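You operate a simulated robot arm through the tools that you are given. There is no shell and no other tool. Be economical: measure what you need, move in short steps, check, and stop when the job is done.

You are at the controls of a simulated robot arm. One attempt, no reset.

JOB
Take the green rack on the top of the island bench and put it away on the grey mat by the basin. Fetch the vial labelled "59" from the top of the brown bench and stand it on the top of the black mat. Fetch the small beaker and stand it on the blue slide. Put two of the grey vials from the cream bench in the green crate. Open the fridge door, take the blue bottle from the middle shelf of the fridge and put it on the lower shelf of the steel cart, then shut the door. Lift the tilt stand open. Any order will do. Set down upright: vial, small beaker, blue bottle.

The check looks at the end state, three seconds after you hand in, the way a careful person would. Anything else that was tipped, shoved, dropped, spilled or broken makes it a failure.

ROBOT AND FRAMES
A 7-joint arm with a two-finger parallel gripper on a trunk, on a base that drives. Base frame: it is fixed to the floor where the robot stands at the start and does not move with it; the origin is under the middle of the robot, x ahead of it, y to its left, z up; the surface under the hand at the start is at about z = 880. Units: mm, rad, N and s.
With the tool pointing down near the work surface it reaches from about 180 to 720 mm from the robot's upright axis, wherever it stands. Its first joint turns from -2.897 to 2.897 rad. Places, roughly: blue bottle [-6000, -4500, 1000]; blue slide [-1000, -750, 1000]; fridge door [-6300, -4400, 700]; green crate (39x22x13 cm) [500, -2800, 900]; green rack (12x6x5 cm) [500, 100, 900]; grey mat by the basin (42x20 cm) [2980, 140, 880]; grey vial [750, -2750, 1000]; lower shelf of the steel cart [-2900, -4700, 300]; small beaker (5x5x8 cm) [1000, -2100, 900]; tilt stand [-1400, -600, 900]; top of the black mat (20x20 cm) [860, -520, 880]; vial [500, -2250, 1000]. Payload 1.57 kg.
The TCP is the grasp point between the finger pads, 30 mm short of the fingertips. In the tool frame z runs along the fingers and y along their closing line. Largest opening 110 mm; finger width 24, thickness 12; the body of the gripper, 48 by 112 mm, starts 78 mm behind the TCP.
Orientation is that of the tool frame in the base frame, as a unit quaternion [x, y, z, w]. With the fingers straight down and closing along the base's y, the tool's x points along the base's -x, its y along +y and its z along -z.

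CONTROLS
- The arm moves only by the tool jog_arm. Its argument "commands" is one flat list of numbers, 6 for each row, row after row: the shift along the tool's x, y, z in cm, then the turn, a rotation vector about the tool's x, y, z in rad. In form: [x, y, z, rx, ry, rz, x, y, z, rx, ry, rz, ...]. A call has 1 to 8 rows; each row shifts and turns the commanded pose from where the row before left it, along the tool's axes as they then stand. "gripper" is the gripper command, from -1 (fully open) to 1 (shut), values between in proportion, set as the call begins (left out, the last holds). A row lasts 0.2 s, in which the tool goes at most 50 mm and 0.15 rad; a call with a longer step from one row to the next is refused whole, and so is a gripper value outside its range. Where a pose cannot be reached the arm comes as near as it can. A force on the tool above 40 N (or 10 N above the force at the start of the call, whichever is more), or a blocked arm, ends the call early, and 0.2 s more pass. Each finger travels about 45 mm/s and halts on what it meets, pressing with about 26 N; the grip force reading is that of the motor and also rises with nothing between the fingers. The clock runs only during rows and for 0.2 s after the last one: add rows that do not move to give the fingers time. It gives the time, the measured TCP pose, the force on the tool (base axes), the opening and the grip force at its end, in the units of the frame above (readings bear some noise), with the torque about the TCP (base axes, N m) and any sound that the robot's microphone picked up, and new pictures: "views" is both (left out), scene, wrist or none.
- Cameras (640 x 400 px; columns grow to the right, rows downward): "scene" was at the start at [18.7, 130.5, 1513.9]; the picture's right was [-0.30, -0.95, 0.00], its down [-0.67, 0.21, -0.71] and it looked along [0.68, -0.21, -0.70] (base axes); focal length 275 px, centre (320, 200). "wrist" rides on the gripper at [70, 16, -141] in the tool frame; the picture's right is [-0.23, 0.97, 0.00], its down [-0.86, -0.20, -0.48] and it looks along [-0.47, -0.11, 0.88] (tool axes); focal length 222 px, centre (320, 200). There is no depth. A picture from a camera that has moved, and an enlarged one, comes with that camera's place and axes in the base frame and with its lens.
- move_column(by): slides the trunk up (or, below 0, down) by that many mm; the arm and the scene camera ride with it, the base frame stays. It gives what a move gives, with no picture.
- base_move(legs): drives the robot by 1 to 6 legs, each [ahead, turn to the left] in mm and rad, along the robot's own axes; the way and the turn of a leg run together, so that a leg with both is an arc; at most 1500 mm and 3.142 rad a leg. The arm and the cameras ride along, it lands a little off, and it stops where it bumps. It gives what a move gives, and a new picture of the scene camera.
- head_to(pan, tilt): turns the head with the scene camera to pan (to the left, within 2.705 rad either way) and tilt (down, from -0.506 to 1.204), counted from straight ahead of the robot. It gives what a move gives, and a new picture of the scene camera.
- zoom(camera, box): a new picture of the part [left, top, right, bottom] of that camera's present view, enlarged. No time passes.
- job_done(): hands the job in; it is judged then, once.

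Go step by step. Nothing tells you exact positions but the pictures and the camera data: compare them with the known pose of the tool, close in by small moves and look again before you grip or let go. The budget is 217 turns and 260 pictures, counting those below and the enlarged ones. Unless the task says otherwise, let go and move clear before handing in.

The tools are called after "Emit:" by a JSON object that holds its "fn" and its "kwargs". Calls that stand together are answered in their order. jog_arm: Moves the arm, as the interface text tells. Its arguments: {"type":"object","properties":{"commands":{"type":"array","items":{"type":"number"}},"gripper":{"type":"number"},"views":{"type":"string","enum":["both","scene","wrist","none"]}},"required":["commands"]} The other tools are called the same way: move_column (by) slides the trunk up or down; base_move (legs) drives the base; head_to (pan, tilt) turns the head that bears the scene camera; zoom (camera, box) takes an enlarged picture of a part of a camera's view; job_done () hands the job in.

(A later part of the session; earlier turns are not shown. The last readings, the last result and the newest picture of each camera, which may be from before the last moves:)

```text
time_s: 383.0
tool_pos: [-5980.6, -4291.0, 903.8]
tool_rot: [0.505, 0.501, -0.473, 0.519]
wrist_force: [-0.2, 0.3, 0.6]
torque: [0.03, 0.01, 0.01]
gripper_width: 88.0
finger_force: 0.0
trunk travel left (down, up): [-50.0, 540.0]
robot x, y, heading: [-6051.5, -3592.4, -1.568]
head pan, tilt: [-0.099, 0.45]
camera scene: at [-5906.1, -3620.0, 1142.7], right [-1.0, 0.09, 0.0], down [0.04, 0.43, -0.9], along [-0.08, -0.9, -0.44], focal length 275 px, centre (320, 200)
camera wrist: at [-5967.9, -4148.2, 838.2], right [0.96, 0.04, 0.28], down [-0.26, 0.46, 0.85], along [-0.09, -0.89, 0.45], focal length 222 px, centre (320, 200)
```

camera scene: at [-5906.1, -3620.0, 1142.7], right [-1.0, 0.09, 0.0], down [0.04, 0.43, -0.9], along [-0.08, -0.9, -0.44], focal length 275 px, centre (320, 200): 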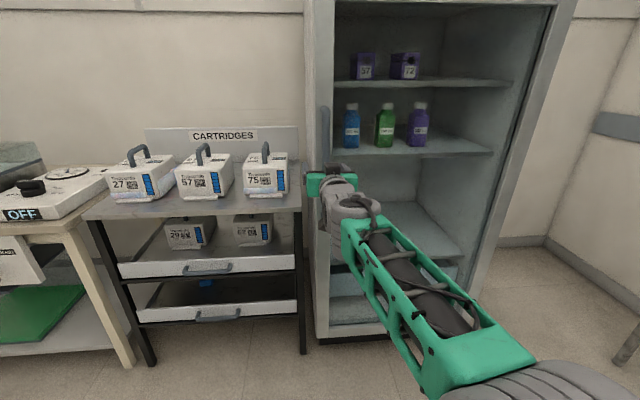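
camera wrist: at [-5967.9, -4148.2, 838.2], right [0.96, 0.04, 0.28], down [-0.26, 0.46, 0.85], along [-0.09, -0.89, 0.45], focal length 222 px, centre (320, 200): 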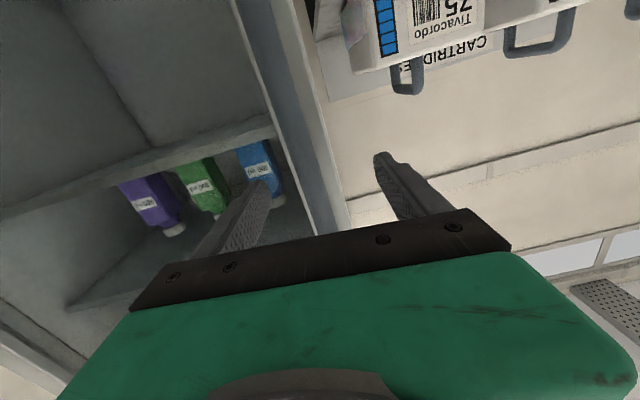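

Emit:
{"fn": "zoom", "kwargs": {"camera": "wrist", "box": [220, 60, 420, 230]}}

Emit:
{"fn": "zoom", "kwargs": {"camera": "scene", "box": [270, 80, 400, 230]}}

```text
2.35 times, centred on (320, 145) of wrist
camera zoom: at [-5967.9, -4148.2, 838.2], right [0.96, 0.04, 0.28], down [-0.26, 0.46, 0.85], along [-0.09, -0.89, 0.45], focal length 523 px, centre (320, 329)
```

zoom: 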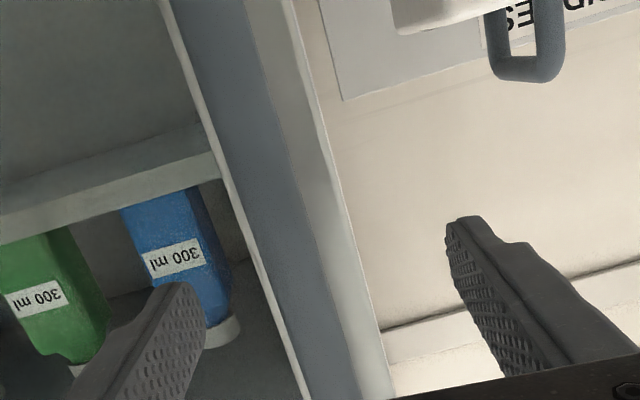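

```text
2.67 times, centred on (335, 155) of scene
camera zoom: at [-5906.1, -3620.0, 1142.7], right [-1.0, 0.09, 0.0], down [0.04, 0.43, -0.9], along [-0.08, -0.9, -0.44], focal length 733 px, centre (280, 320)
```

zoom: 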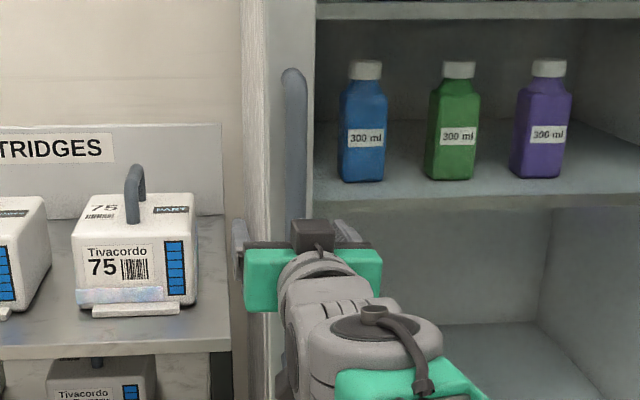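

The blue-grey bar is between the fingers' lines. Moving forward around it and closing.

Emit:
{"fn": "jog_arm", "kwargs": {"commands": [0, -0.8, 2, 0, 0, 0, 0, 0, 2, 0, 0, 0, 0, 0, 1, 0, 0, 0, 0, 0, 0.7, 0, 0, 0, 0, 0, 0, 0, 0, 0], "views": "wrist"}}

Emit:
{"fn": "zoom", "kwargs": {"camera": "scene", "box": [270, 80, 400, 230]}}

```text
time_s: 384.2
tool_pos: [-5987.0, -4346.6, 903.5]
tool_rot: [0.506, 0.501, -0.473, 0.519]
wrist_force: [1.0, 0.2, -0.4]
torque: [0.03, 0.0, 0.02]
gripper_width: 88.1
finger_force: 0.1
trunk travel left (down, up): [-50.0, 540.0]
robot x, y, heading: [-6051.1, -3593.0, -1.562]
head pan, tilt: [-0.099, 0.45]
camera wrist: at [-5973.1, -4203.7, 837.3], right [0.96, 0.04, 0.28], down [-0.26, 0.46, 0.85], along [-0.09, -0.89, 0.45], focal length 222 px, centre (320, 200)
```

wrist: 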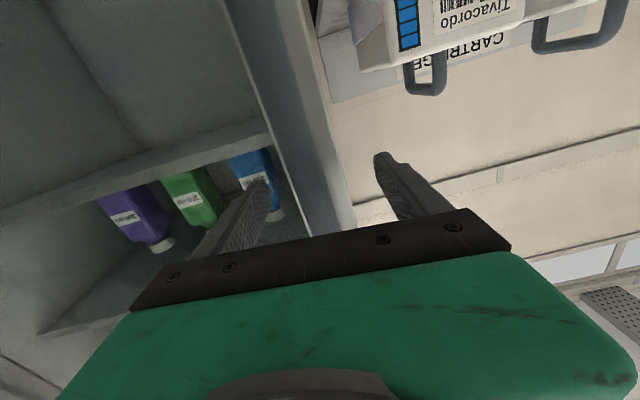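

```text
2.67 times, centred on (335, 155) of scene
camera zoom: at [-5906.1, -3620.0, 1142.7], right [-1.0, 0.09, 0.0], down [0.04, 0.43, -0.9], along [-0.08, -0.9, -0.44], focal length 733 px, centre (280, 320)
```

zoom: 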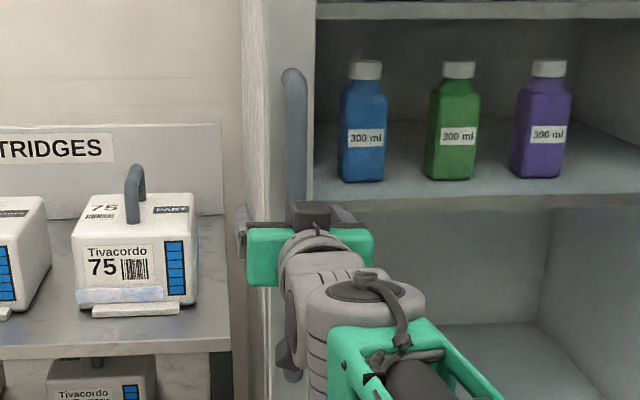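

Emit:
{"fn": "jog_arm", "kwargs": {"commands": [0, 0, 0, 0, 0, 0, 0, 0, 0, 0, 0, 0, 0, 0, 0, 0, 0, 0, 0, 0, 0, 0, 0, 0, 0, 0, 0, 0, 0, 0], "gripper": 1, "views": "wrist"}}

```text
time_s: 385.4
tool_pos: [-5989.9, -4346.7, 904.5]
tool_rot: [0.507, 0.5, -0.475, 0.517]
wrist_force: [-15.2, 0.3, -0.7]
torque: [-0.06, 0.57, 0.05]
gripper_width: 23.0
finger_force: 24.1
trunk travel left (down, up): [-50.0, 540.0]
robot x, y, heading: [-6054.3, -3591.8, -1.566]
head pan, tilt: [-0.099, 0.45]
camera wrist: at [-5975.7, -4203.9, 837.0], right [0.96, 0.03, 0.28], down [-0.26, 0.46, 0.85], along [-0.1, -0.89, 0.45], focal length 222 px, centre (320, 200)
```

wrist: 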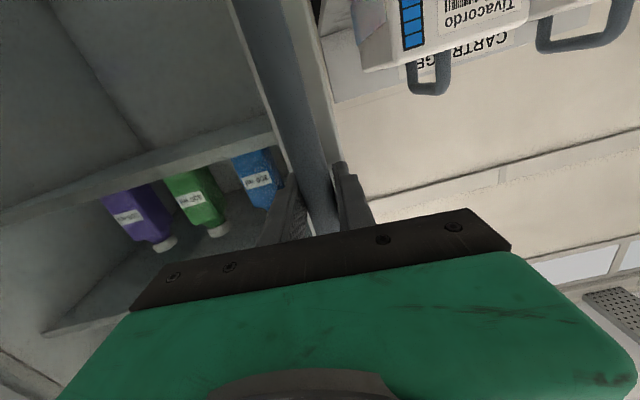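

The handle is gripped (23 mm). I pull the door along its arc, turning the hand with it.

Emit:
{"fn": "jog_arm", "kwargs": {"commands": [0, -0.3, -2.5, -0.035, 0, 0, 0, -0.4, -3.5, -0.05, 0, 0, 0, -0.4, -3.5, -0.05, 0, 0, 0, -0.4, -3.5, -0.05, 0, 0], "views": "both"}}

```text
time_s: 386.4
tool_pos: [-6018.2, -4221.9, 904.2]
tool_rot: [0.457, 0.543, -0.425, 0.562]
wrist_force: [-17.8, -5.8, -0.8]
torque: [0.08, 0.9, -0.01]
gripper_width: 23.0
finger_force: 35.0
trunk travel left (down, up): [-50.0, 540.0]
robot x, y, heading: [-6051.6, -3590.5, -1.563]
head pan, tilt: [-0.099, 0.45]
camera scene: at [-5907.7, -3620.8, 1142.8], right [-1.0, 0.09, 0.0], down [0.04, 0.43, -0.9], along [-0.08, -0.9, -0.44], focal length 275 px, centre (320, 200)
camera wrist: at [-6030.4, -4079.3, 835.9], right [0.94, 0.21, 0.28], down [-0.34, 0.41, 0.85], along [0.06, -0.89, 0.45], focal length 222 px, centre (320, 200)
```

scene: 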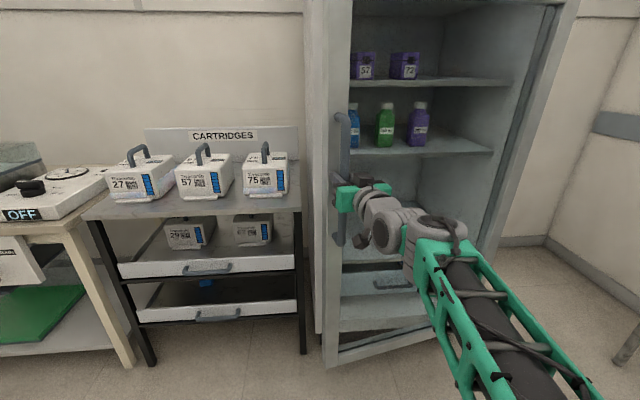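
wrist: 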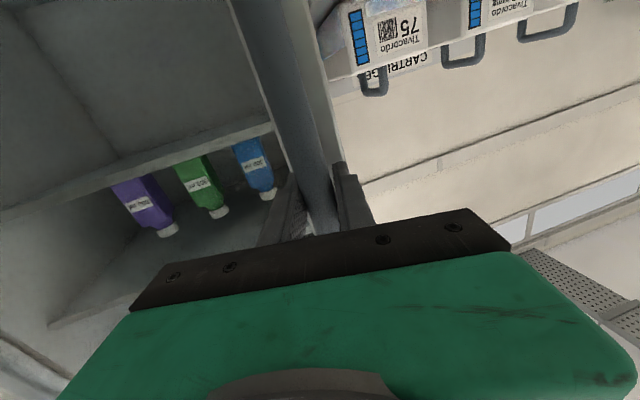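

The door is moving. Continue pulling.

Emit:
{"fn": "jog_arm", "kwargs": {"commands": [0, -0.8, -3.5, -0.05, 0, 0, 0, -0.5, -3.5, -0.05, 0, 0, 0, -0.5, -3.5, -0.05, 0, 0, 0, -0.5, -3.5, -0.05, 0, 0, 0, -0.5, -3.5, -0.05, 0, 0], "views": "scene"}}

```text
time_s: 387.6
tool_pos: [-6097.7, -4063.1, 903.6]
tool_rot: [0.38, 0.592, -0.355, 0.616]
wrist_force: [0.4, 1.3, -1.1]
torque: [0.11, 1.03, -0.27]
gripper_width: 22.6
finger_force: 35.5
trunk travel left (down, up): [-50.0, 540.0]
robot x, y, heading: [-6051.0, -3593.0, -1.568]
head pan, tilt: [-0.099, 0.45]
camera scene: at [-5906.0, -3620.1, 1142.7], right [-1.0, 0.09, 0.0], down [0.04, 0.43, -0.9], along [-0.08, -0.9, -0.44], focal length 275 px, centre (320, 200)
```

scene: 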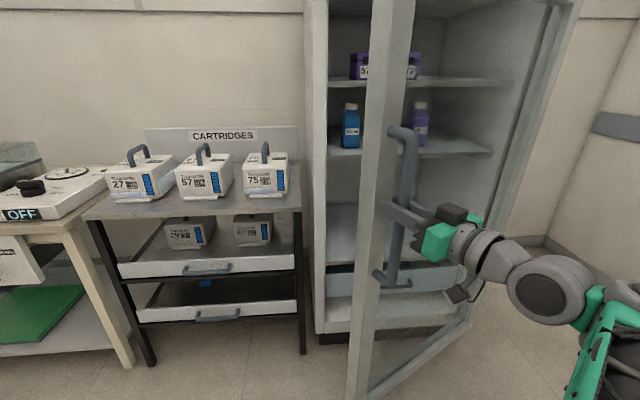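

Emit:
{"fn": "jog_arm", "kwargs": {"commands": [0, -0.45, -3.52, -0.05, 0, 0, 0, -0.45, -3.52, -0.05, 0, 0, 0, -0.45, -3.52, -0.05, 0, 0, 0, -0.45, -3.52, -0.05, 0, 0], "views": "none"}}

Emit:
{"fn": "jog_arm", "kwargs": {"commands": [0, -0.45, -3.52, -0.05, 0, 0, 0, -0.45, -3.52, -0.05, 0, 0, 0, -0.45, -3.52, -0.05, 0, 0, 0, -0.45, -3.52, -0.05, 0, 0], "views": "scene"}}

```text
time_s: 388.2
tool_pos: [-6096.8, -4063.8, 905.7]
tool_rot: [0.387, 0.591, -0.358, 0.611]
wrist_force: [-15.7, -10.2, -2.2]
torque: [-0.04, 1.07, 0.01]
gripper_width: 22.5
finger_force: 35.2
out of reach, approached as far as the arm can: row 1, 2, 3
trunk travel left (down, up): [-50.0, 540.0]
robot x, y, heading: [-6055.0, -3592.9, -1.568]
head pan, tilt: [-0.099, 0.45]
stopped in row 3: the force on the tool passed its limit at 59 N (the readings are from after the stop); the commanded pose is now the measured one
```

```text
time_s: 388.7
tool_pos: [-6094.2, -4067.2, 926.8]
tool_rot: [0.372, 0.602, -0.339, 0.619]
wrist_force: [5.5, 4.8, -9.1]
torque: [0.29, 1.32, -0.2]
gripper_width: 22.5
finger_force: 35.8
out of reach, approached as far as the arm can: row 1, 2
trunk travel left (down, up): [-50.0, 540.0]
robot x, y, heading: [-6050.5, -3590.7, -1.564]
head pan, tilt: [-0.099, 0.45]
stopped in row 2: the force on the tool passed its limit at 52 N (the readings are from after the stop); the commanded pose is now the measured one
camera scene: at [-5905.6, -3619.6, 1142.7], right [-1.0, 0.09, 0.0], down [0.04, 0.43, -0.9], along [-0.08, -0.9, -0.44], focal length 275 px, centre (320, 200)
```

scene: 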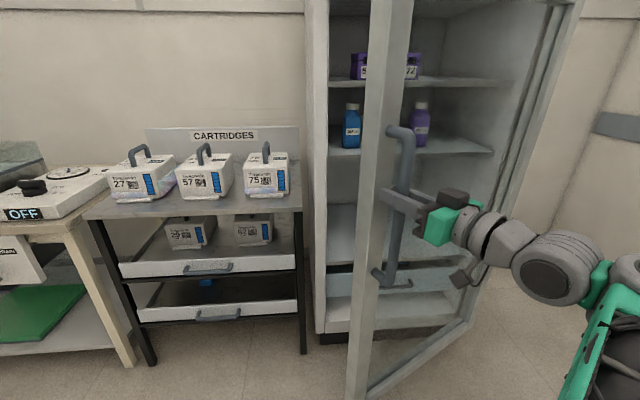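

The arm is folded too tightly to go on. I release the handle, back the base off at an angle, and will regrip from a better spot.

Emit:
{"fn": "jog_arm", "kwargs": {"commands": [0, 0, 0, 0, 0, 0, 0, 0, 0, 0, 0, 0, 0, 0, 0, 0, 0, 0, 0, 0, 0, 0, 0, 0, 0, 0, 0, 0, 0, 0], "gripper": -1, "views": "none"}}

Emit:
{"fn": "base_move", "kwargs": {"legs": [[-160, 0], [0, 0.6], [-200, 0]]}}

Emit:
{"fn": "head_to", "kwargs": {"pan": -0.55, "tilt": 0.4}}

Emit:
{"fn": "jog_arm", "kwargs": {"commands": [0, 0, 0, 0, 0, 0], "views": "wrist"}}

```text
time_s: 389.9
tool_pos: [-6103.2, -4073.8, 912.0]
tool_rot: [0.388, 0.594, -0.322, 0.627]
wrist_force: [0.0, 0.1, 0.4]
torque: [0.02, 0.01, 0.0]
gripper_width: 110.0
finger_force: 0.0
trunk travel left (down, up): [-50.0, 540.0]
robot x, y, heading: [-6052.6, -3587.9, -1.561]
head pan, tilt: [-0.099, 0.45]
```

```text
time_s: 391.9
tool_pos: [-6073.1, -3913.2, 912.9]
tool_rot: [0.369, 0.605, -0.315, 0.632]
wrist_force: [-0.5, -0.3, 0.7]
torque: [0.02, 0.0, 0.0]
gripper_width: 110.0
finger_force: 0.0
trunk travel left (down, up): [-50.0, 540.0]
robot x, y, heading: [-6053.7, -3431.2, -1.504]
head pan, tilt: [-0.099, 0.45]
stopped in leg 2: the robot was blocked; the commanded pose is now the measured one
camera scene: at [-5906.0, -3448.4, 1142.6], right [-1.0, 0.03, 0.0], down [0.01, 0.43, -0.9], along [-0.03, -0.9, -0.44], focal length 275 px, centre (320, 200)
```

scene: 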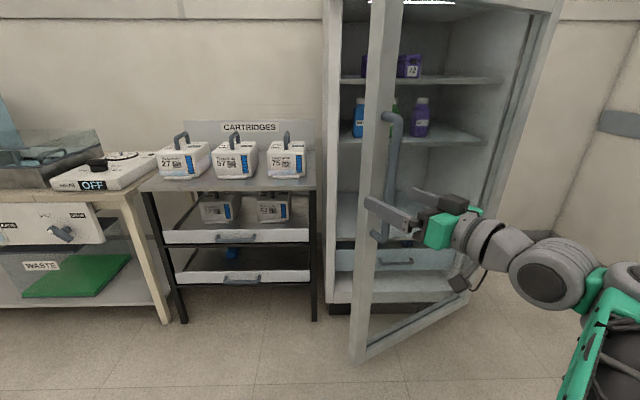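

```text
time_s: 392.8
tool_pos: [-6072.9, -3913.4, 913.4]
tool_rot: [0.368, 0.605, -0.314, 0.632]
wrist_force: [-0.1, 0.1, 0.6]
torque: [-0.01, 0.02, 0.0]
gripper_width: 110.1
finger_force: 0.0
trunk travel left (down, up): [-50.0, 540.0]
robot x, y, heading: [-6055.7, -3424.8, -1.502]
head pan, tilt: [-0.55, 0.4]
camera scene: at [-5946.0, -3438.7, 1147.3], right [-0.89, 0.46, 0.0], down [0.18, 0.35, -0.92], along [-0.43, -0.82, -0.39], focal length 275 px, centre (320, 200)
```

scene: 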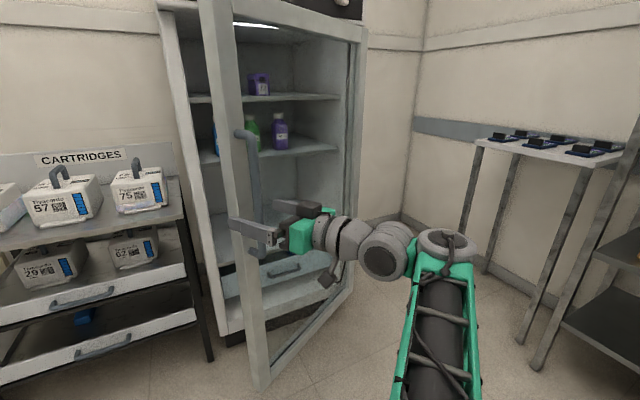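

```text
time_s: 393.2
tool_pos: [-6072.6, -3913.3, 912.8]
tool_rot: [0.368, 0.605, -0.314, 0.632]
wrist_force: [0.0, 0.3, -0.1]
torque: [-0.01, 0.01, -0.02]
gripper_width: 109.8
finger_force: 0.1
trunk travel left (down, up): [-50.0, 540.0]
robot x, y, heading: [-6053.5, -3427.4, -1.501]
head pan, tilt: [-0.55, 0.4]
camera wrist: at [-6130.0, -3781.9, 845.6], right [0.81, 0.51, 0.31], down [-0.48, 0.26, 0.84], along [0.34, -0.82, 0.45], focal length 222 px, centre (320, 200)
```

wrist: 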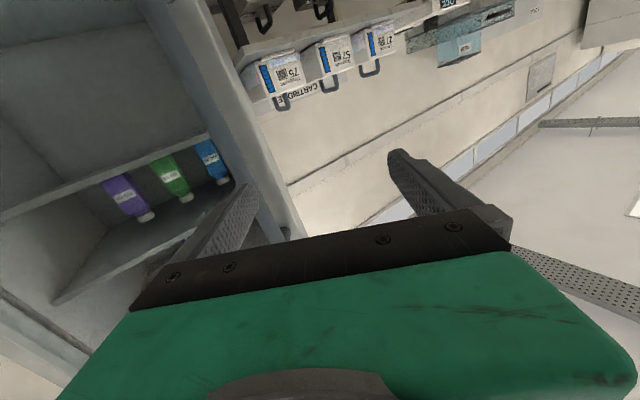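

Turning was blocked by something; I look behind to see what.

Emit:
{"fn": "head_to", "kwargs": {"pan": 2.6, "tilt": 0.7}}

Emit:
{"fn": "head_to", "kwargs": {"pan": -2.3, "tilt": 0.8}}

```text
time_s: 395.9
tool_pos: [-6072.7, -3914.1, 912.2]
tool_rot: [0.368, 0.606, -0.314, 0.632]
wrist_force: [-0.4, 0.2, -0.2]
torque: [0.02, 0.0, 0.04]
gripper_width: 109.9
finger_force: 0.0
trunk travel left (down, up): [-50.0, 540.0]
robot x, y, heading: [-6053.3, -3426.7, -1.502]
head pan, tilt: [2.601, 0.7]
camera scene: at [-5864.7, -3280.9, 1120.5], right [0.89, -0.45, 0.0], down [-0.29, -0.57, -0.76], along [0.35, 0.68, -0.64], focal length 275 px, centre (320, 200)
```

scene: 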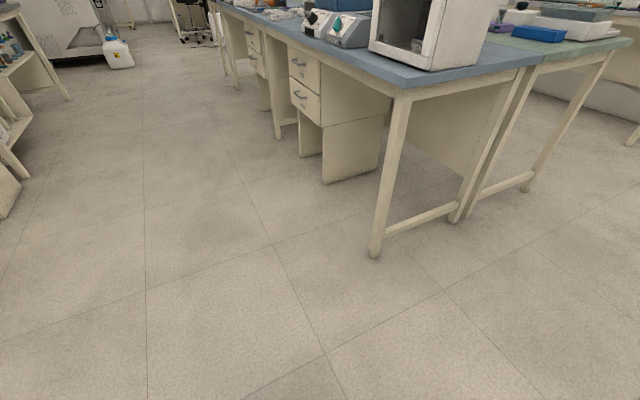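

```text
time_s: 399.7
tool_pos: [-6072.4, -3913.1, 913.6]
tool_rot: [0.368, 0.605, -0.315, 0.632]
wrist_force: [1.0, -0.1, -0.9]
torque: [0.0, -0.01, -0.02]
gripper_width: 110.2
finger_force: 0.1
trunk travel left (down, up): [-50.0, 540.0]
robot x, y, heading: [-6054.2, -3425.2, -1.499]
head pan, tilt: [-2.3, 0.799]
camera scene: at [-5967.0, -3307.1, 1112.2], right [0.61, 0.79, 0.0], down [0.57, -0.44, -0.7], along [-0.55, 0.43, -0.72], focal length 275 px, centre (320, 200)
```

scene: 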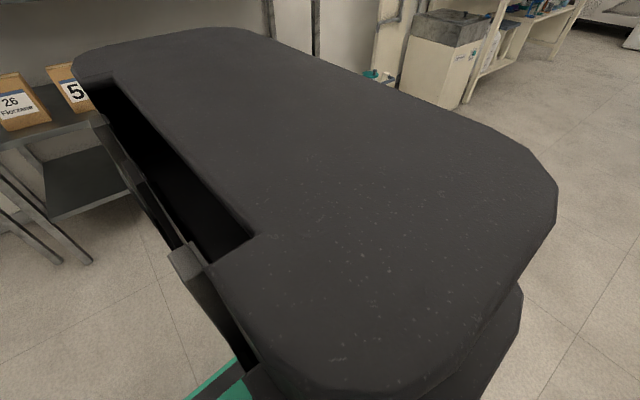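

Emit:
{"fn": "zoom", "kwargs": {"camera": "wrist", "box": [160, 60, 360, 250]}}

Emit:
{"fn": "head_to", "kwargs": {"pan": -0.35, "tilt": 0.5}}

Emit:
{"fn": "zoom", "kwargs": {"camera": "scene", "box": [240, 100, 440, 300]}}

```text
2.11 times, centred on (260, 155) of wrist
camera zoom: at [-6130.0, -3781.8, 845.7], right [0.81, 0.51, 0.31], down [-0.48, 0.26, 0.84], along [0.34, -0.82, 0.45], focal length 468 px, centre (446, 295)
```

zoom: 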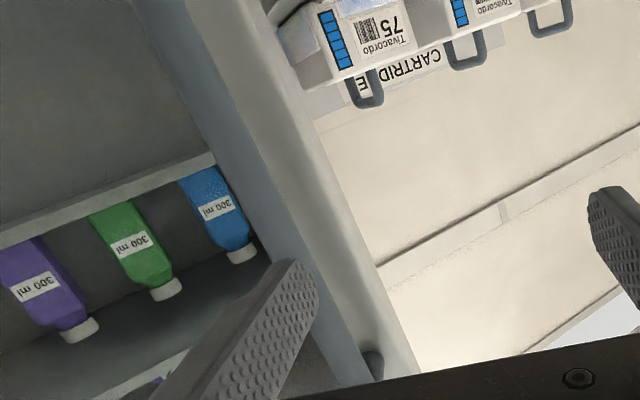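

```text
time_s: 401.6
tool_pos: [-6072.3, -3912.3, 914.2]
tool_rot: [0.369, 0.605, -0.314, 0.632]
wrist_force: [-0.2, -0.3, -1.5]
torque: [-0.02, 0.01, -0.02]
gripper_width: 110.0
finger_force: 0.1
trunk travel left (down, up): [-50.0, 540.0]
robot x, y, heading: [-6053.6, -3425.7, -1.5]
head pan, tilt: [-0.351, 0.499]
camera scene: at [-5928.6, -3443.9, 1138.2], right [-0.96, 0.28, 0.0], down [0.13, 0.46, -0.88], along [-0.24, -0.84, -0.48], focal length 275 px, centre (320, 200)
```

scene: 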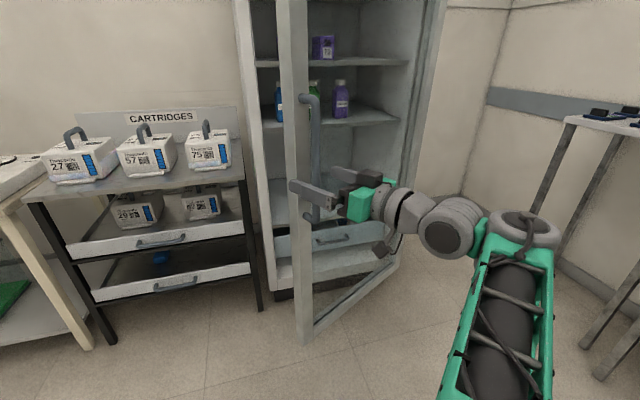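

```text
2.00 times, centred on (340, 200) of scene
camera zoom: at [-5928.6, -3443.9, 1138.2], right [-0.96, 0.28, 0.0], down [0.13, 0.46, -0.88], along [-0.24, -0.84, -0.48], focal length 550 px, centre (280, 200)
```

zoom: 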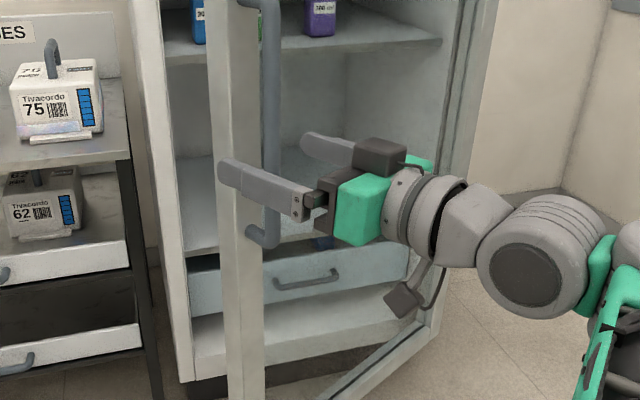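

The fingers are clear of the handle. I back off a bit more and try the turn again.

Emit:
{"fn": "base_move", "kwargs": {"legs": [[-100, 0], [0, 0.5]]}}

```text
time_s: 404.2
tool_pos: [-5840.5, -3759.4, 912.1]
tool_rot: [0.205, 0.678, -0.144, 0.691]
wrist_force: [0.2, 0.0, -0.4]
torque: [0.01, -0.01, 0.03]
gripper_width: 110.3
finger_force: 0.1
trunk travel left (down, up): [-50.0, 540.0]
robot x, y, heading: [-6062.8, -3325.2, -0.987]
head pan, tilt: [-0.351, 0.499]
camera scene: at [-5943.4, -3279.7, 1138.2], right [-0.97, -0.23, 0.0], down [-0.11, 0.47, -0.88], along [0.2, -0.85, -0.48], focal length 275 px, centre (320, 200)
```

scene: 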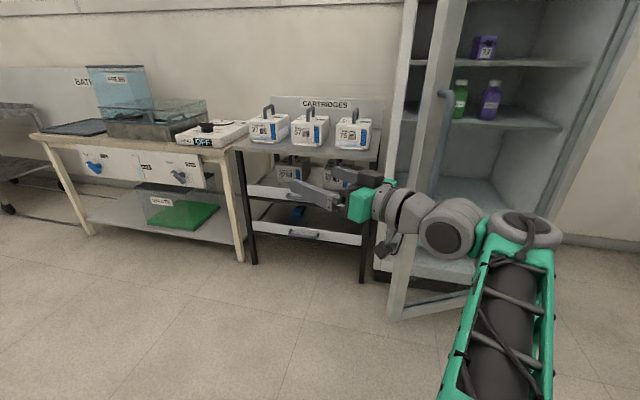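

The turn worked. Now I bring the hand back to the handle from this side, aligned with the partly open door.

Emit:
{"fn": "jog_arm", "kwargs": {"commands": [0, 0, 0, 0.15, 0, 0, 0, 0, 0, 0.15, 0, 0, 0, 0, 0, 0.15, 0, 0, 0, 0, 0, 0.15, 0, 0, 0, 0, 0, 0.037, 0, 0, 0, -4.5, 0, 0, 0, 0, 0, -4.5, 0, 0, 0, 0, 0, -4.5, 0, 0, 0, 0], "views": "none"}}

Emit:
{"fn": "jog_arm", "kwargs": {"commands": [0, -4.5, 0, 0, 0, 0, 0, -4.5, 0, 0, 0, 0, 0, -4.5, 0, 0, 0, 0, 0, -4.5, 0, 0, 0, 0, 0, 0, 3, 0, 0, 0, 0, 0, 0, 0, 0, 0], "views": "both"}}

```text
time_s: 404.8
tool_pos: [-5866.0, -3812.3, 842.0]
tool_rot: [0.368, 0.651, -0.162, 0.644]
wrist_force: [1.1, 0.5, -0.3]
torque: [0.01, -0.01, -0.01]
gripper_width: 110.0
finger_force: 0.1
trunk travel left (down, up): [-50.0, 540.0]
robot x, y, heading: [-6061.2, -3324.4, -0.991]
head pan, tilt: [-0.351, 0.499]
stopped in row 2: the arm was blocked; the commanded pose is now the measured one
```

```text
time_s: 406.2
tool_pos: [-5968.9, -3955.7, 791.3]
tool_rot: [0.369, 0.65, -0.162, 0.644]
wrist_force: [-0.1, 0.2, 0.1]
torque: [-0.02, 0.04, 0.0]
gripper_width: 109.9
finger_force: 0.0
trunk travel left (down, up): [-50.0, 540.0]
robot x, y, heading: [-6058.9, -3323.2, -0.986]
head pan, tilt: [-0.351, 0.499]
camera scene: at [-5943.5, -3279.6, 1138.2], right [-0.97, -0.23, 0.0], down [-0.11, 0.47, -0.88], along [0.2, -0.85, -0.48], focal length 275 px, centre (320, 200)
camera wrist: at [-6053.3, -3829.2, 745.5], right [0.65, 0.6, 0.47], down [-0.57, -0.03, 0.82], along [0.51, -0.8, 0.32], focal length 222 px, centre (320, 200)
```

scene: 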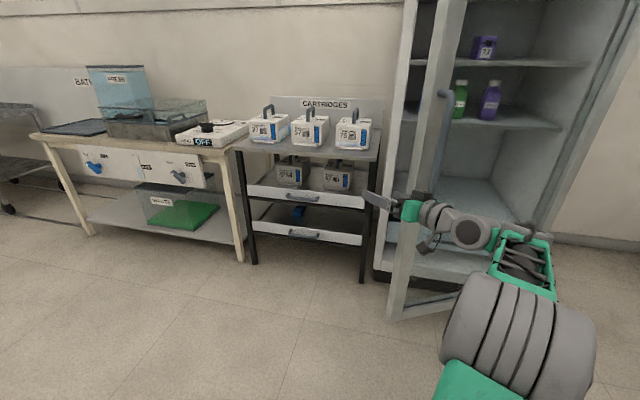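
wrist: 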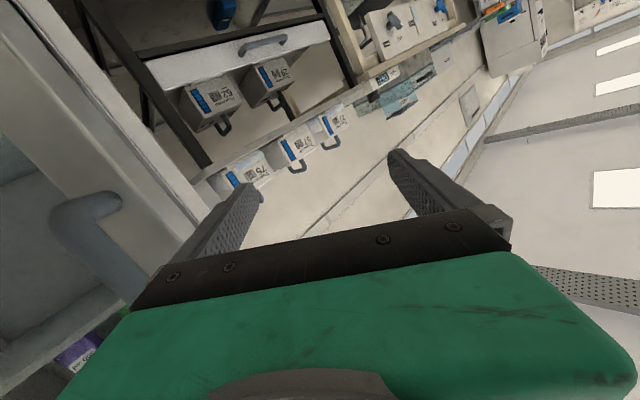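

This regrip is awkward for the arm. A better way is to push the door open from inside with the hand pointing down, coming from the right-hand side. I raise the trunk and turn the tool down again.

Emit:
{"fn": "move_column", "kwargs": {"by": 400}}

Emit:
{"fn": "jog_arm", "kwargs": {"commands": [0, 0, 0, 0, 0.15, 0, 0, 0, 0, 0, 0.15, 0, 0, 0, 0, 0, 0.15, 0, 0, 0, 0, 0, 0.15, 0, 0, 0, 0, 0, 0.15, 0, 0, 0, 0, 0, 0.15, 0, 0, 0, 0, 0, 0.15, 0, 0, 0, 0, 0, 0.15, 0], "gripper": 1, "views": "none"}}

```text
time_s: 410.1
tool_pos: [-5968.8, -3955.8, 1190.6]
tool_rot: [0.368, 0.65, -0.164, 0.644]
wrist_force: [-0.5, -0.1, -0.2]
torque: [-0.02, -0.01, 0.01]
gripper_width: 110.0
finger_force: 0.1
trunk travel left (down, up): [-450.0, 140.0]
robot x, y, heading: [-6061.3, -3325.5, -0.985]
head pan, tilt: [-0.351, 0.499]
```

```text
time_s: 411.9
tool_pos: [-5955.0, -3912.3, 1148.5]
tool_rot: [0.404, 0.864, 0.011, 0.301]
wrist_force: [-1.6, 0.3, 0.9]
torque: [0.0, 0.0, -0.01]
gripper_width: 0.0
finger_force: 21.6
out of reach, approached as far as the arm can: row 5, 6, 7, 8
trunk travel left (down, up): [-450.0, 140.0]
robot x, y, heading: [-6059.2, -3326.5, -0.993]
head pan, tilt: [-0.351, 0.499]
```

Emit:
{"fn": "jog_arm", "kwargs": {"commands": [3.6, 1.9, -0.4, 0, 0, 0, 3.6, 1.9, -0.4, 0, 0, 0, 3.6, 1.9, -0.4, 0, 0, 0, 0, 0, 0, 0.056, 0.109, 0, 0, 0, 0, 0.056, 0.109, 0, 0, 0, 0, 0.056, 0.109, 0, 0, 0, 0, 0.056, 0.109, 0, 0, 0, 0, 0.056, 0.109, 0], "views": "none"}}

```text
time_s: 413.6
tool_pos: [-5974.9, -3798.4, 1118.7]
tool_rot: [0.422, 0.906, -0.003, 0.014]
wrist_force: [0.2, -0.9, 1.0]
torque: [0.04, -0.04, -0.02]
gripper_width: 0.0
finger_force: 21.0
out of reach, approached as far as the arm can: row 8
trunk travel left (down, up): [-450.0, 140.0]
robot x, y, heading: [-6060.5, -3328.1, -0.987]
head pan, tilt: [-0.351, 0.499]
```

The tool points down again. I drive to the right of the fridge and turn (the free way round) to face along the fridge front.

Emit:
{"fn": "base_move", "kwargs": {"legs": [[0, 0.25], [780, 0], [0, 1.94], [0, 1.94]]}}

Emit:
{"fn": "head_to", "kwargs": {"pan": 0.2, "tilt": 0.45}}

```text
time_s: 427.9
tool_pos: [-5896.4, -3632.9, 1118.4]
tool_rot: [1.0, 0.018, -0.015, 0.003]
wrist_force: [0.7, -0.8, -0.3]
torque: [-0.01, -0.01, 0.0]
gripper_width: 0.1
finger_force: 21.4
trunk travel left (down, up): [-450.0, 140.0]
robot x, y, heading: [-5467.7, -3853.2, 3.063]
head pan, tilt: [-0.351, 0.499]
camera scene: at [-5504.5, -3975.3, 1538.2], right [0.41, 0.91, 0.0], down [0.44, -0.2, -0.88], along [-0.8, 0.36, -0.48], focal length 275 px, centre (320, 200)
```

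scene: 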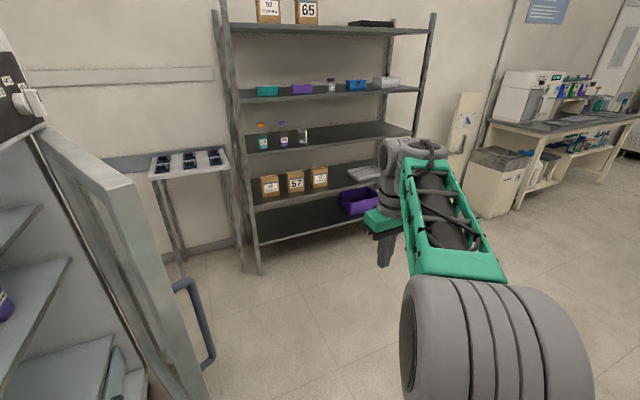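

```text
time_s: 428.9
tool_pos: [-5895.5, -3633.1, 1119.3]
tool_rot: [1.0, 0.018, -0.015, 0.002]
wrist_force: [-0.7, 0.0, 0.1]
torque: [0.03, 0.03, -0.01]
gripper_width: 0.0
finger_force: 21.2
trunk travel left (down, up): [-450.0, 140.0]
robot x, y, heading: [-5473.6, -3849.6, 3.069]
head pan, tilt: [0.201, 0.45]
camera scene: at [-5512.9, -4024.3, 1542.7], right [-0.12, 0.99, 0.0], down [0.43, 0.05, -0.9], along [-0.89, -0.11, -0.44], focal length 275 px, centre (320, 200)
```

scene: 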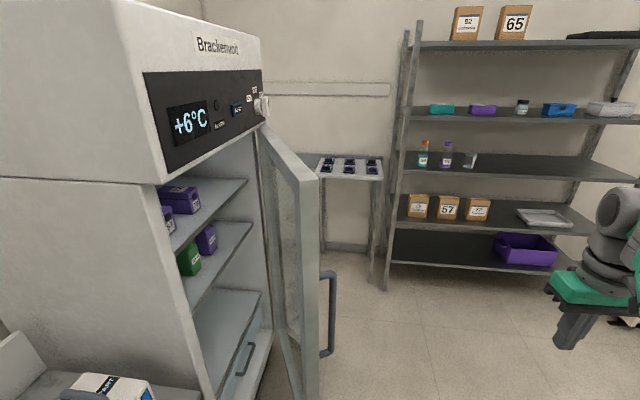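

The door is ajar with its free edge near (-6080, -4080). I swing the hand to the left in front of the fridge's right edge, to enter behind the door.

Emit:
{"fn": "jog_arm", "kwargs": {"commands": [0, 4.7, 0, 0, 0, 0, 0, 4.7, 0, 0, 0, 0, 0, 4.7, 0, 0, 0, 0, 0, 4.7, 0, 0, 0, 0, 0, 4.7, 0, 0, 0, 0, 0, 4.7, 0, 0, 0, 0, 0, 4.7, 0, 0, 0, 0, 0, 0, 0, 0, 0, 0], "views": "none"}}

Emit:
{"fn": "jog_arm", "kwargs": {"commands": [0, 4.7, 0, 0, 0, 0, 0, 4.7, 0, 0, 0, 0, 0, 4.7, 0, 0, 0, 0, 0, 4.7, 0, 0, 0, 0, 0, 4.7, 0, 0, 0, 0, 0, 4, 0, 0, 0, 0, 0, 0, 0, 0, 0, 0], "views": "scene"}}

```text
time_s: 430.7
tool_pos: [-5883.7, -3965.0, 1119.4]
tool_rot: [1.0, 0.018, -0.015, 0.003]
wrist_force: [0.1, -0.4, -0.1]
torque: [0.02, 0.01, 0.04]
gripper_width: 0.0
finger_force: 21.3
trunk travel left (down, up): [-450.0, 140.0]
robot x, y, heading: [-5470.2, -3853.7, 3.064]
head pan, tilt: [0.201, 0.45]
```

```text
time_s: 432.3
tool_pos: [-5866.8, -4238.5, 1115.3]
tool_rot: [1.0, 0.018, -0.015, 0.004]
wrist_force: [0.3, 0.2, 0.0]
torque: [0.02, 0.01, 0.01]
gripper_width: 0.1
finger_force: 21.3
out of reach, approached as far as the arm can: row 6
trunk travel left (down, up): [-450.0, 140.0]
robot x, y, heading: [-5465.5, -3856.7, 3.062]
head pan, tilt: [0.201, 0.45]
camera scene: at [-5513.2, -4025.3, 1542.5], right [-0.12, 0.99, 0.0], down [0.43, 0.05, -0.9], along [-0.89, -0.11, -0.44], focal length 275 px, centre (320, 200)
```

scene: 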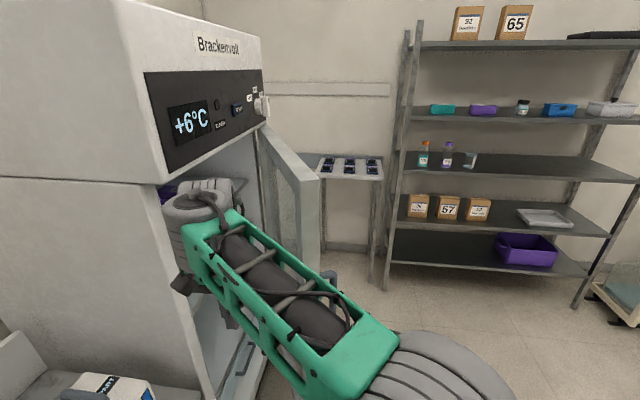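

Drive forward so the hand enters behind the door, then sweep it outward.

Emit:
{"fn": "base_move", "kwargs": {"legs": [[280, 0]]}}

Emit:
{"fn": "jog_arm", "kwargs": {"commands": [0, -3, 0, 0, 0, 0, 0, -3, 0, 0, 0, 0, 0, -3, 0, 0, 0, 0, 0, -3, 0, 0, 0, 0, 0, -3, 0, 0, 0, 0, 0, -3, 0, 0, 0, 0, 0, -3, 0, 0, 0, 0, 0, -3, 0, 0, 0, 0], "views": "scene"}}

```text
time_s: 434.2
tool_pos: [-6146.4, -4213.6, 1115.9]
tool_rot: [1.0, 0.015, -0.015, 0.004]
wrist_force: [0.6, -0.5, 0.1]
torque: [-0.02, 0.02, -0.01]
gripper_width: 0.2
finger_force: 21.5
trunk travel left (down, up): [-450.0, 140.0]
robot x, y, heading: [-5749.9, -3835.2, 3.063]
head pan, tilt: [0.201, 0.45]
camera scene: at [-5792.7, -4002.1, 1542.6], right [-0.12, 0.99, 0.0], down [0.43, 0.05, -0.9], along [-0.89, -0.11, -0.44], focal length 275 px, centre (320, 200)
```

scene: 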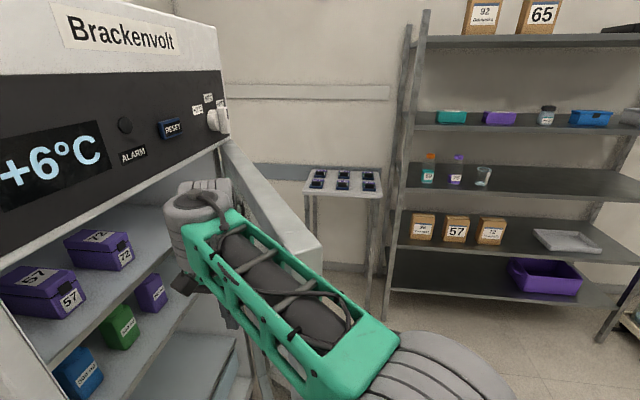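

```text
time_s: 436.0
tool_pos: [-6154.2, -3970.3, 1114.7]
tool_rot: [1.0, 0.015, -0.014, 0.004]
wrist_force: [-0.8, -0.4, -1.2]
torque: [0.03, 0.02, 0.05]
gripper_width: 0.0
finger_force: 21.3
trunk travel left (down, up): [-450.0, 140.0]
robot x, y, heading: [-5748.2, -3835.4, 3.063]
head pan, tilt: [0.201, 0.45]
camera scene: at [-5792.4, -4001.9, 1542.7], right [-0.12, 0.99, 0.0], down [0.43, 0.05, -0.9], along [-0.89, -0.11, -0.44], focal length 275 px, centre (320, 200)
```

scene: 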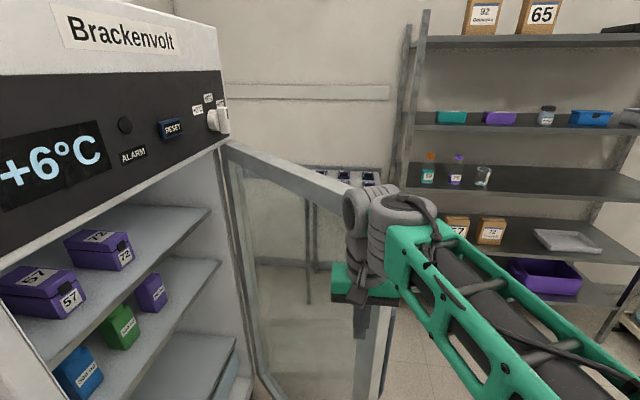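

The door swings easily. Continue pushing it outward.

Emit:
{"fn": "jog_arm", "kwargs": {"commands": [-2, -3, 0, 0, 0, 0, -2, -3, 0, 0, 0, 0, -2, -3, 0, 0, 0, 0, -2.5, -3, 0, 0, 0, 0, -2.5, -3, 0, 0, 0, 0, -2.5, -3, 0, 0, 0, 0, -2.5, -3, 0, 0, 0, 0, -2.5, -2, 0, 0, 0, 0], "views": "scene"}}

```text
time_s: 437.8
tool_pos: [-6330.6, -3743.3, 1113.9]
tool_rot: [1.0, 0.015, -0.017, 0.002]
wrist_force: [0.3, 0.1, -0.5]
torque: [-0.05, -0.01, 0.02]
gripper_width: 0.0
finger_force: 21.5
out of reach, approached as far as the arm can: row 8
trunk travel left (down, up): [-450.0, 140.0]
robot x, y, heading: [-5749.0, -3829.1, 3.056]
head pan, tilt: [0.201, 0.45]
camera scene: at [-5792.0, -4001.8, 1542.7], right [-0.12, 0.99, 0.0], down [0.43, 0.05, -0.9], along [-0.89, -0.11, -0.43], focal length 275 px, centre (320, 200)
```

scene: 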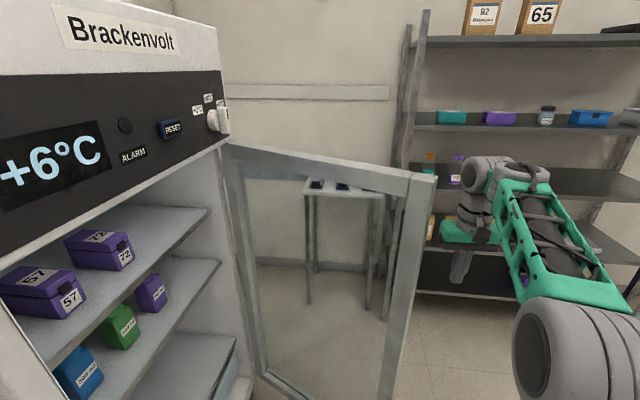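

The door is open about 65°. I retract the arm and drive round (clear of the door) to stand in front of the shelf.

Emit:
{"fn": "jog_arm", "kwargs": {"commands": [4.5, 0, 0, 0, 0, 0, 4.5, 0, 0, 0, 0, 0, 4.5, 0, 0, 0, 0, 0, 0, 0, 0, 0, 0, 0], "views": "none"}}

Emit:
{"fn": "base_move", "kwargs": {"legs": [[0, -1.485], [520, 0], [0, 1.571], [330, 0], [0, 1.571]]}}

```text
time_s: 438.8
tool_pos: [-6196.0, -3739.9, 1109.8]
tool_rot: [1.0, 0.015, -0.015, 0.004]
wrist_force: [-0.4, 0.2, -0.1]
torque: [-0.03, 0.01, 0.01]
gripper_width: 0.0
finger_force: 21.4
trunk travel left (down, up): [-450.0, 140.0]
robot x, y, heading: [-5750.6, -3834.5, 3.06]
head pan, tilt: [0.201, 0.45]
```

```text
time_s: 454.9
tool_pos: [-6143.0, -3751.0, 1110.3]
tool_rot: [0.667, 0.745, -0.007, 0.013]
wrist_force: [-0.5, 0.5, -0.9]
torque: [0.02, -0.01, 0.02]
gripper_width: 0.1
finger_force: 21.4
trunk travel left (down, up): [-450.0, 140.0]
robot x, y, heading: [-6087.6, -3297.8, -1.573]
head pan, tilt: [0.201, 0.45]
camera scene: at [-5913.1, -3326.9, 1542.6], right [-0.98, -0.2, 0.0], down [-0.09, 0.43, -0.9], along [0.18, -0.88, -0.44], focal length 275 px, centre (320, 200)
```

scene: 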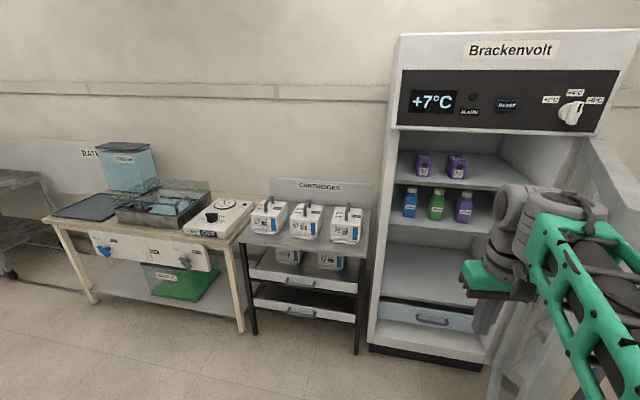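

The fridge is open and the blue bottle is clearly visible. I now set the hand to a 30° downward pitch, pointing into the shelf.

Emit:
{"fn": "jog_arm", "kwargs": {"commands": [-3, 0, 0, 0, 0, 0.11, -3, 0, 0, 0, -0.15, 0, -2.97, 0, 0.45, 0, -0.15, 0, -2.87, 0, 0.89, 0, -0.15, 0, -2.7, 0, 1.3, 0, -0.15, 0, -2.48, 0, 1.69, 0, -0.15, 0, -2.2, 0, 2.05, 0, -0.15, 0, -1.86, 0, 2.35, 0, -0.15, 0], "gripper": -0.7, "views": "none"}}

Emit:
{"fn": "move_column", "kwargs": {"by": -150}}

Emit:
{"fn": "jog_arm", "kwargs": {"commands": [0, 0, 0, 0, 0, 0], "views": "both"}}

```text
time_s: 456.7
tool_pos: [-6138.8, -3991.1, 1114.7]
tool_rot: [0.607, 0.605, -0.36, 0.367]
wrist_force: [0.2, 0.0, -0.7]
torque: [0.0, 0.01, -0.01]
gripper_width: 93.5
finger_force: 0.0
trunk travel left (down, up): [-450.0, 140.0]
robot x, y, heading: [-6089.5, -3296.5, -1.567]
head pan, tilt: [0.201, 0.45]
```

```text
time_s: 458.4
tool_pos: [-6139.4, -3988.7, 965.0]
tool_rot: [0.608, 0.606, -0.359, 0.366]
wrist_force: [0.0, 0.1, -0.4]
torque: [0.0, -0.04, 0.02]
gripper_width: 93.3
finger_force: 0.1
trunk travel left (down, up): [-300.0, 290.0]
robot x, y, heading: [-6086.8, -3293.0, -1.57]
head pan, tilt: [0.201, 0.45]
```

```text
time_s: 458.8
tool_pos: [-6139.0, -3990.0, 965.0]
tool_rot: [0.608, 0.606, -0.359, 0.366]
wrist_force: [0.0, -0.1, 0.9]
torque: [0.0, -0.01, -0.03]
gripper_width: 93.4
finger_force: 0.1
trunk travel left (down, up): [-300.0, 290.0]
robot x, y, heading: [-6086.4, -3297.9, -1.575]
head pan, tilt: [0.201, 0.45]
camera scene: at [-5913.2, -3326.9, 1392.7], right [-0.98, -0.2, 0.0], down [-0.09, 0.43, -0.9], along [0.18, -0.88, -0.44], focal length 275 px, centre (320, 200)
camera wrist: at [-6123.4, -3833.1, 970.2], right [0.97, -0.1, 0.21], down [-0.21, 0.02, 0.98], along [-0.11, -0.99, -0.01], focal length 222 px, centre (320, 200)
```

scene: 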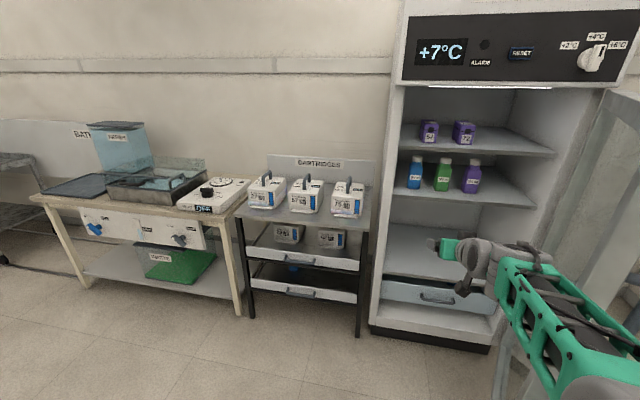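
wrist: 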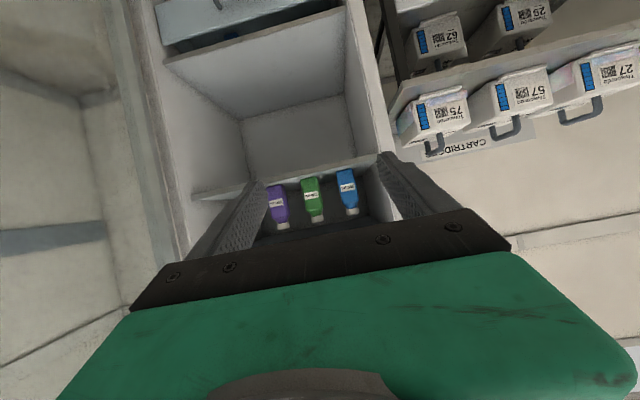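

The bottle is straight ahead at (-6110, -4590). I align laterally and in height, then drive in closer.

Emit:
{"fn": "jog_arm", "kwargs": {"commands": [2.64, 2.9, 1.42, 0, 0, 0, 0, 0, 0, 0, 0, 0], "views": "none"}}

Emit:
{"fn": "base_move", "kwargs": {"legs": [[430, 0]]}}

Emit:
{"fn": "jog_arm", "kwargs": {"commands": [0, 0, 0, 0, 0, 0], "views": "wrist"}}

```text
time_s: 459.4
tool_pos: [-6109.4, -3988.9, 936.1]
tool_rot: [0.608, 0.606, -0.359, 0.366]
wrist_force: [0.1, -0.4, 0.5]
torque: [0.03, 0.02, -0.01]
gripper_width: 93.6
finger_force: 0.0
trunk travel left (down, up): [-300.0, 290.0]
robot x, y, heading: [-6084.3, -3296.5, -1.573]
head pan, tilt: [0.201, 0.45]
```

```text
time_s: 462.1
tool_pos: [-6107.5, -4421.7, 934.6]
tool_rot: [0.608, 0.606, -0.359, 0.366]
wrist_force: [-0.4, 0.7, 0.0]
torque: [-0.02, 0.03, 0.0]
gripper_width: 93.4
finger_force: 0.0
trunk travel left (down, up): [-300.0, 290.0]
robot x, y, heading: [-6090.2, -3724.1, -1.567]
head pan, tilt: [0.201, 0.45]
camera scene: at [-5912.8, -3759.1, 1392.7], right [-0.98, -0.2, 0.0], down [-0.09, 0.43, -0.9], along [0.18, -0.88, -0.44], focal length 275 px, centre (320, 200)
```

scene: 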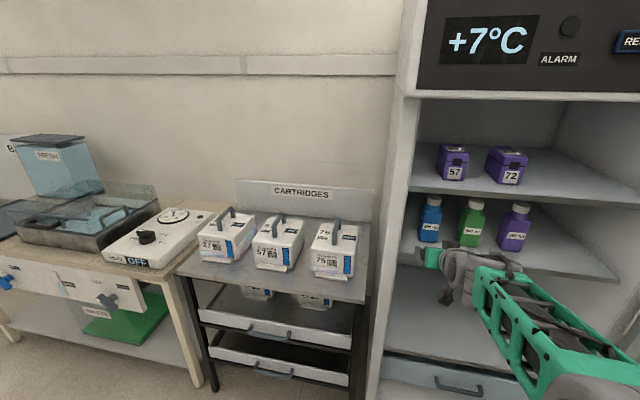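

```text
time_s: 462.5
tool_pos: [-6107.6, -4420.3, 935.0]
tool_rot: [0.607, 0.607, -0.358, 0.367]
wrist_force: [-0.4, 0.3, -0.2]
torque: [0.01, 0.0, 0.02]
gripper_width: 93.6
finger_force: 0.1
trunk travel left (down, up): [-300.0, 290.0]
robot x, y, heading: [-6087.3, -3730.5, -1.572]
head pan, tilt: [0.201, 0.45]
camera wrist: at [-6092.5, -4264.5, 940.9], right [0.97, -0.1, 0.21], down [-0.21, 0.02, 0.98], along [-0.1, -0.99, -0.01], focal length 222 px, centre (320, 200)
```

wrist: 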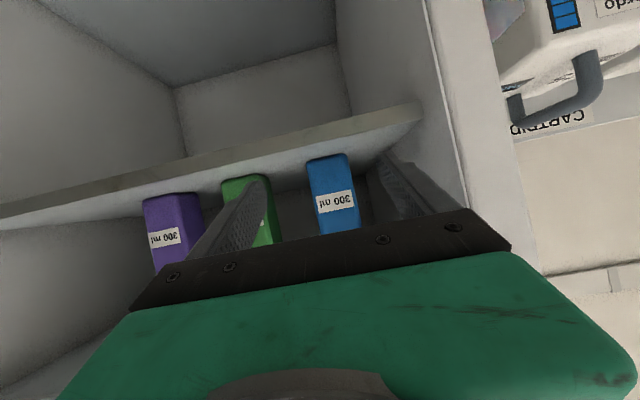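

The bottle is about 5 mm right of the axis. I advance into the shelf with that correction.

Emit:
{"fn": "jog_arm", "kwargs": {"commands": [-1.9, 0.45, 3.52, 0, 0, 0, -1.9, 0, 3.52, 0, 0, 0, -1.9, 0, 3.52, 0, 0, 0, 0, 0, 0, 0, 0, 0], "views": "both"}}

```text
time_s: 463.5
tool_pos: [-6104.9, -4542.4, 935.3]
tool_rot: [0.607, 0.606, -0.359, 0.367]
wrist_force: [-0.6, -0.3, -1.1]
torque: [0.01, -0.06, 0.01]
gripper_width: 93.6
finger_force: 0.1
trunk travel left (down, up): [-300.0, 290.0]
robot x, y, heading: [-6086.8, -3730.2, -1.567]
head pan, tilt: [0.201, 0.45]
camera scene: at [-5912.8, -3759.6, 1392.6], right [-0.98, -0.2, 0.0], down [-0.09, 0.43, -0.9], along [0.18, -0.88, -0.44], focal length 275 px, centre (320, 200)
camera wrist: at [-6088.7, -4384.6, 940.1], right [0.97, -0.1, 0.21], down [-0.21, 0.02, 0.98], along [-0.1, -0.99, -0.01], focal length 222 px, centre (320, 200)
```

scene: 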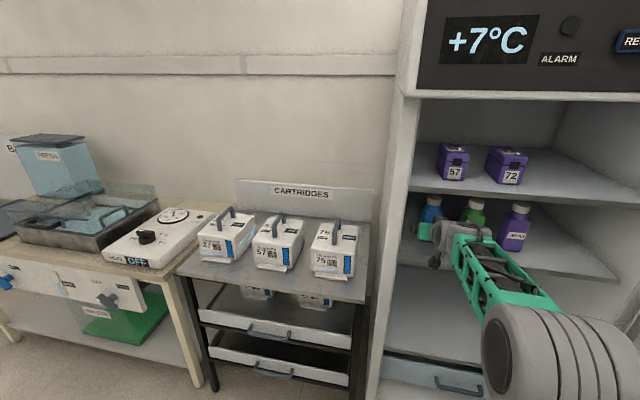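
wrist: 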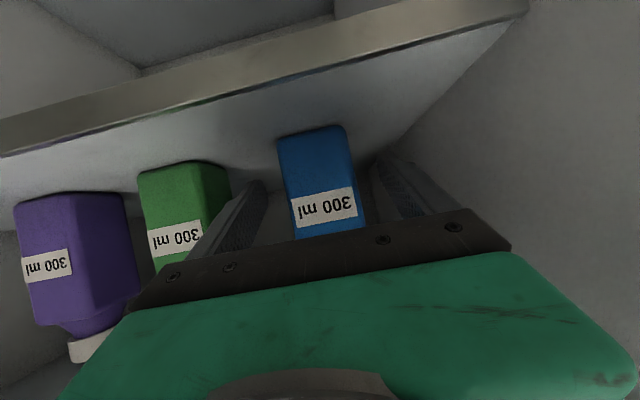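

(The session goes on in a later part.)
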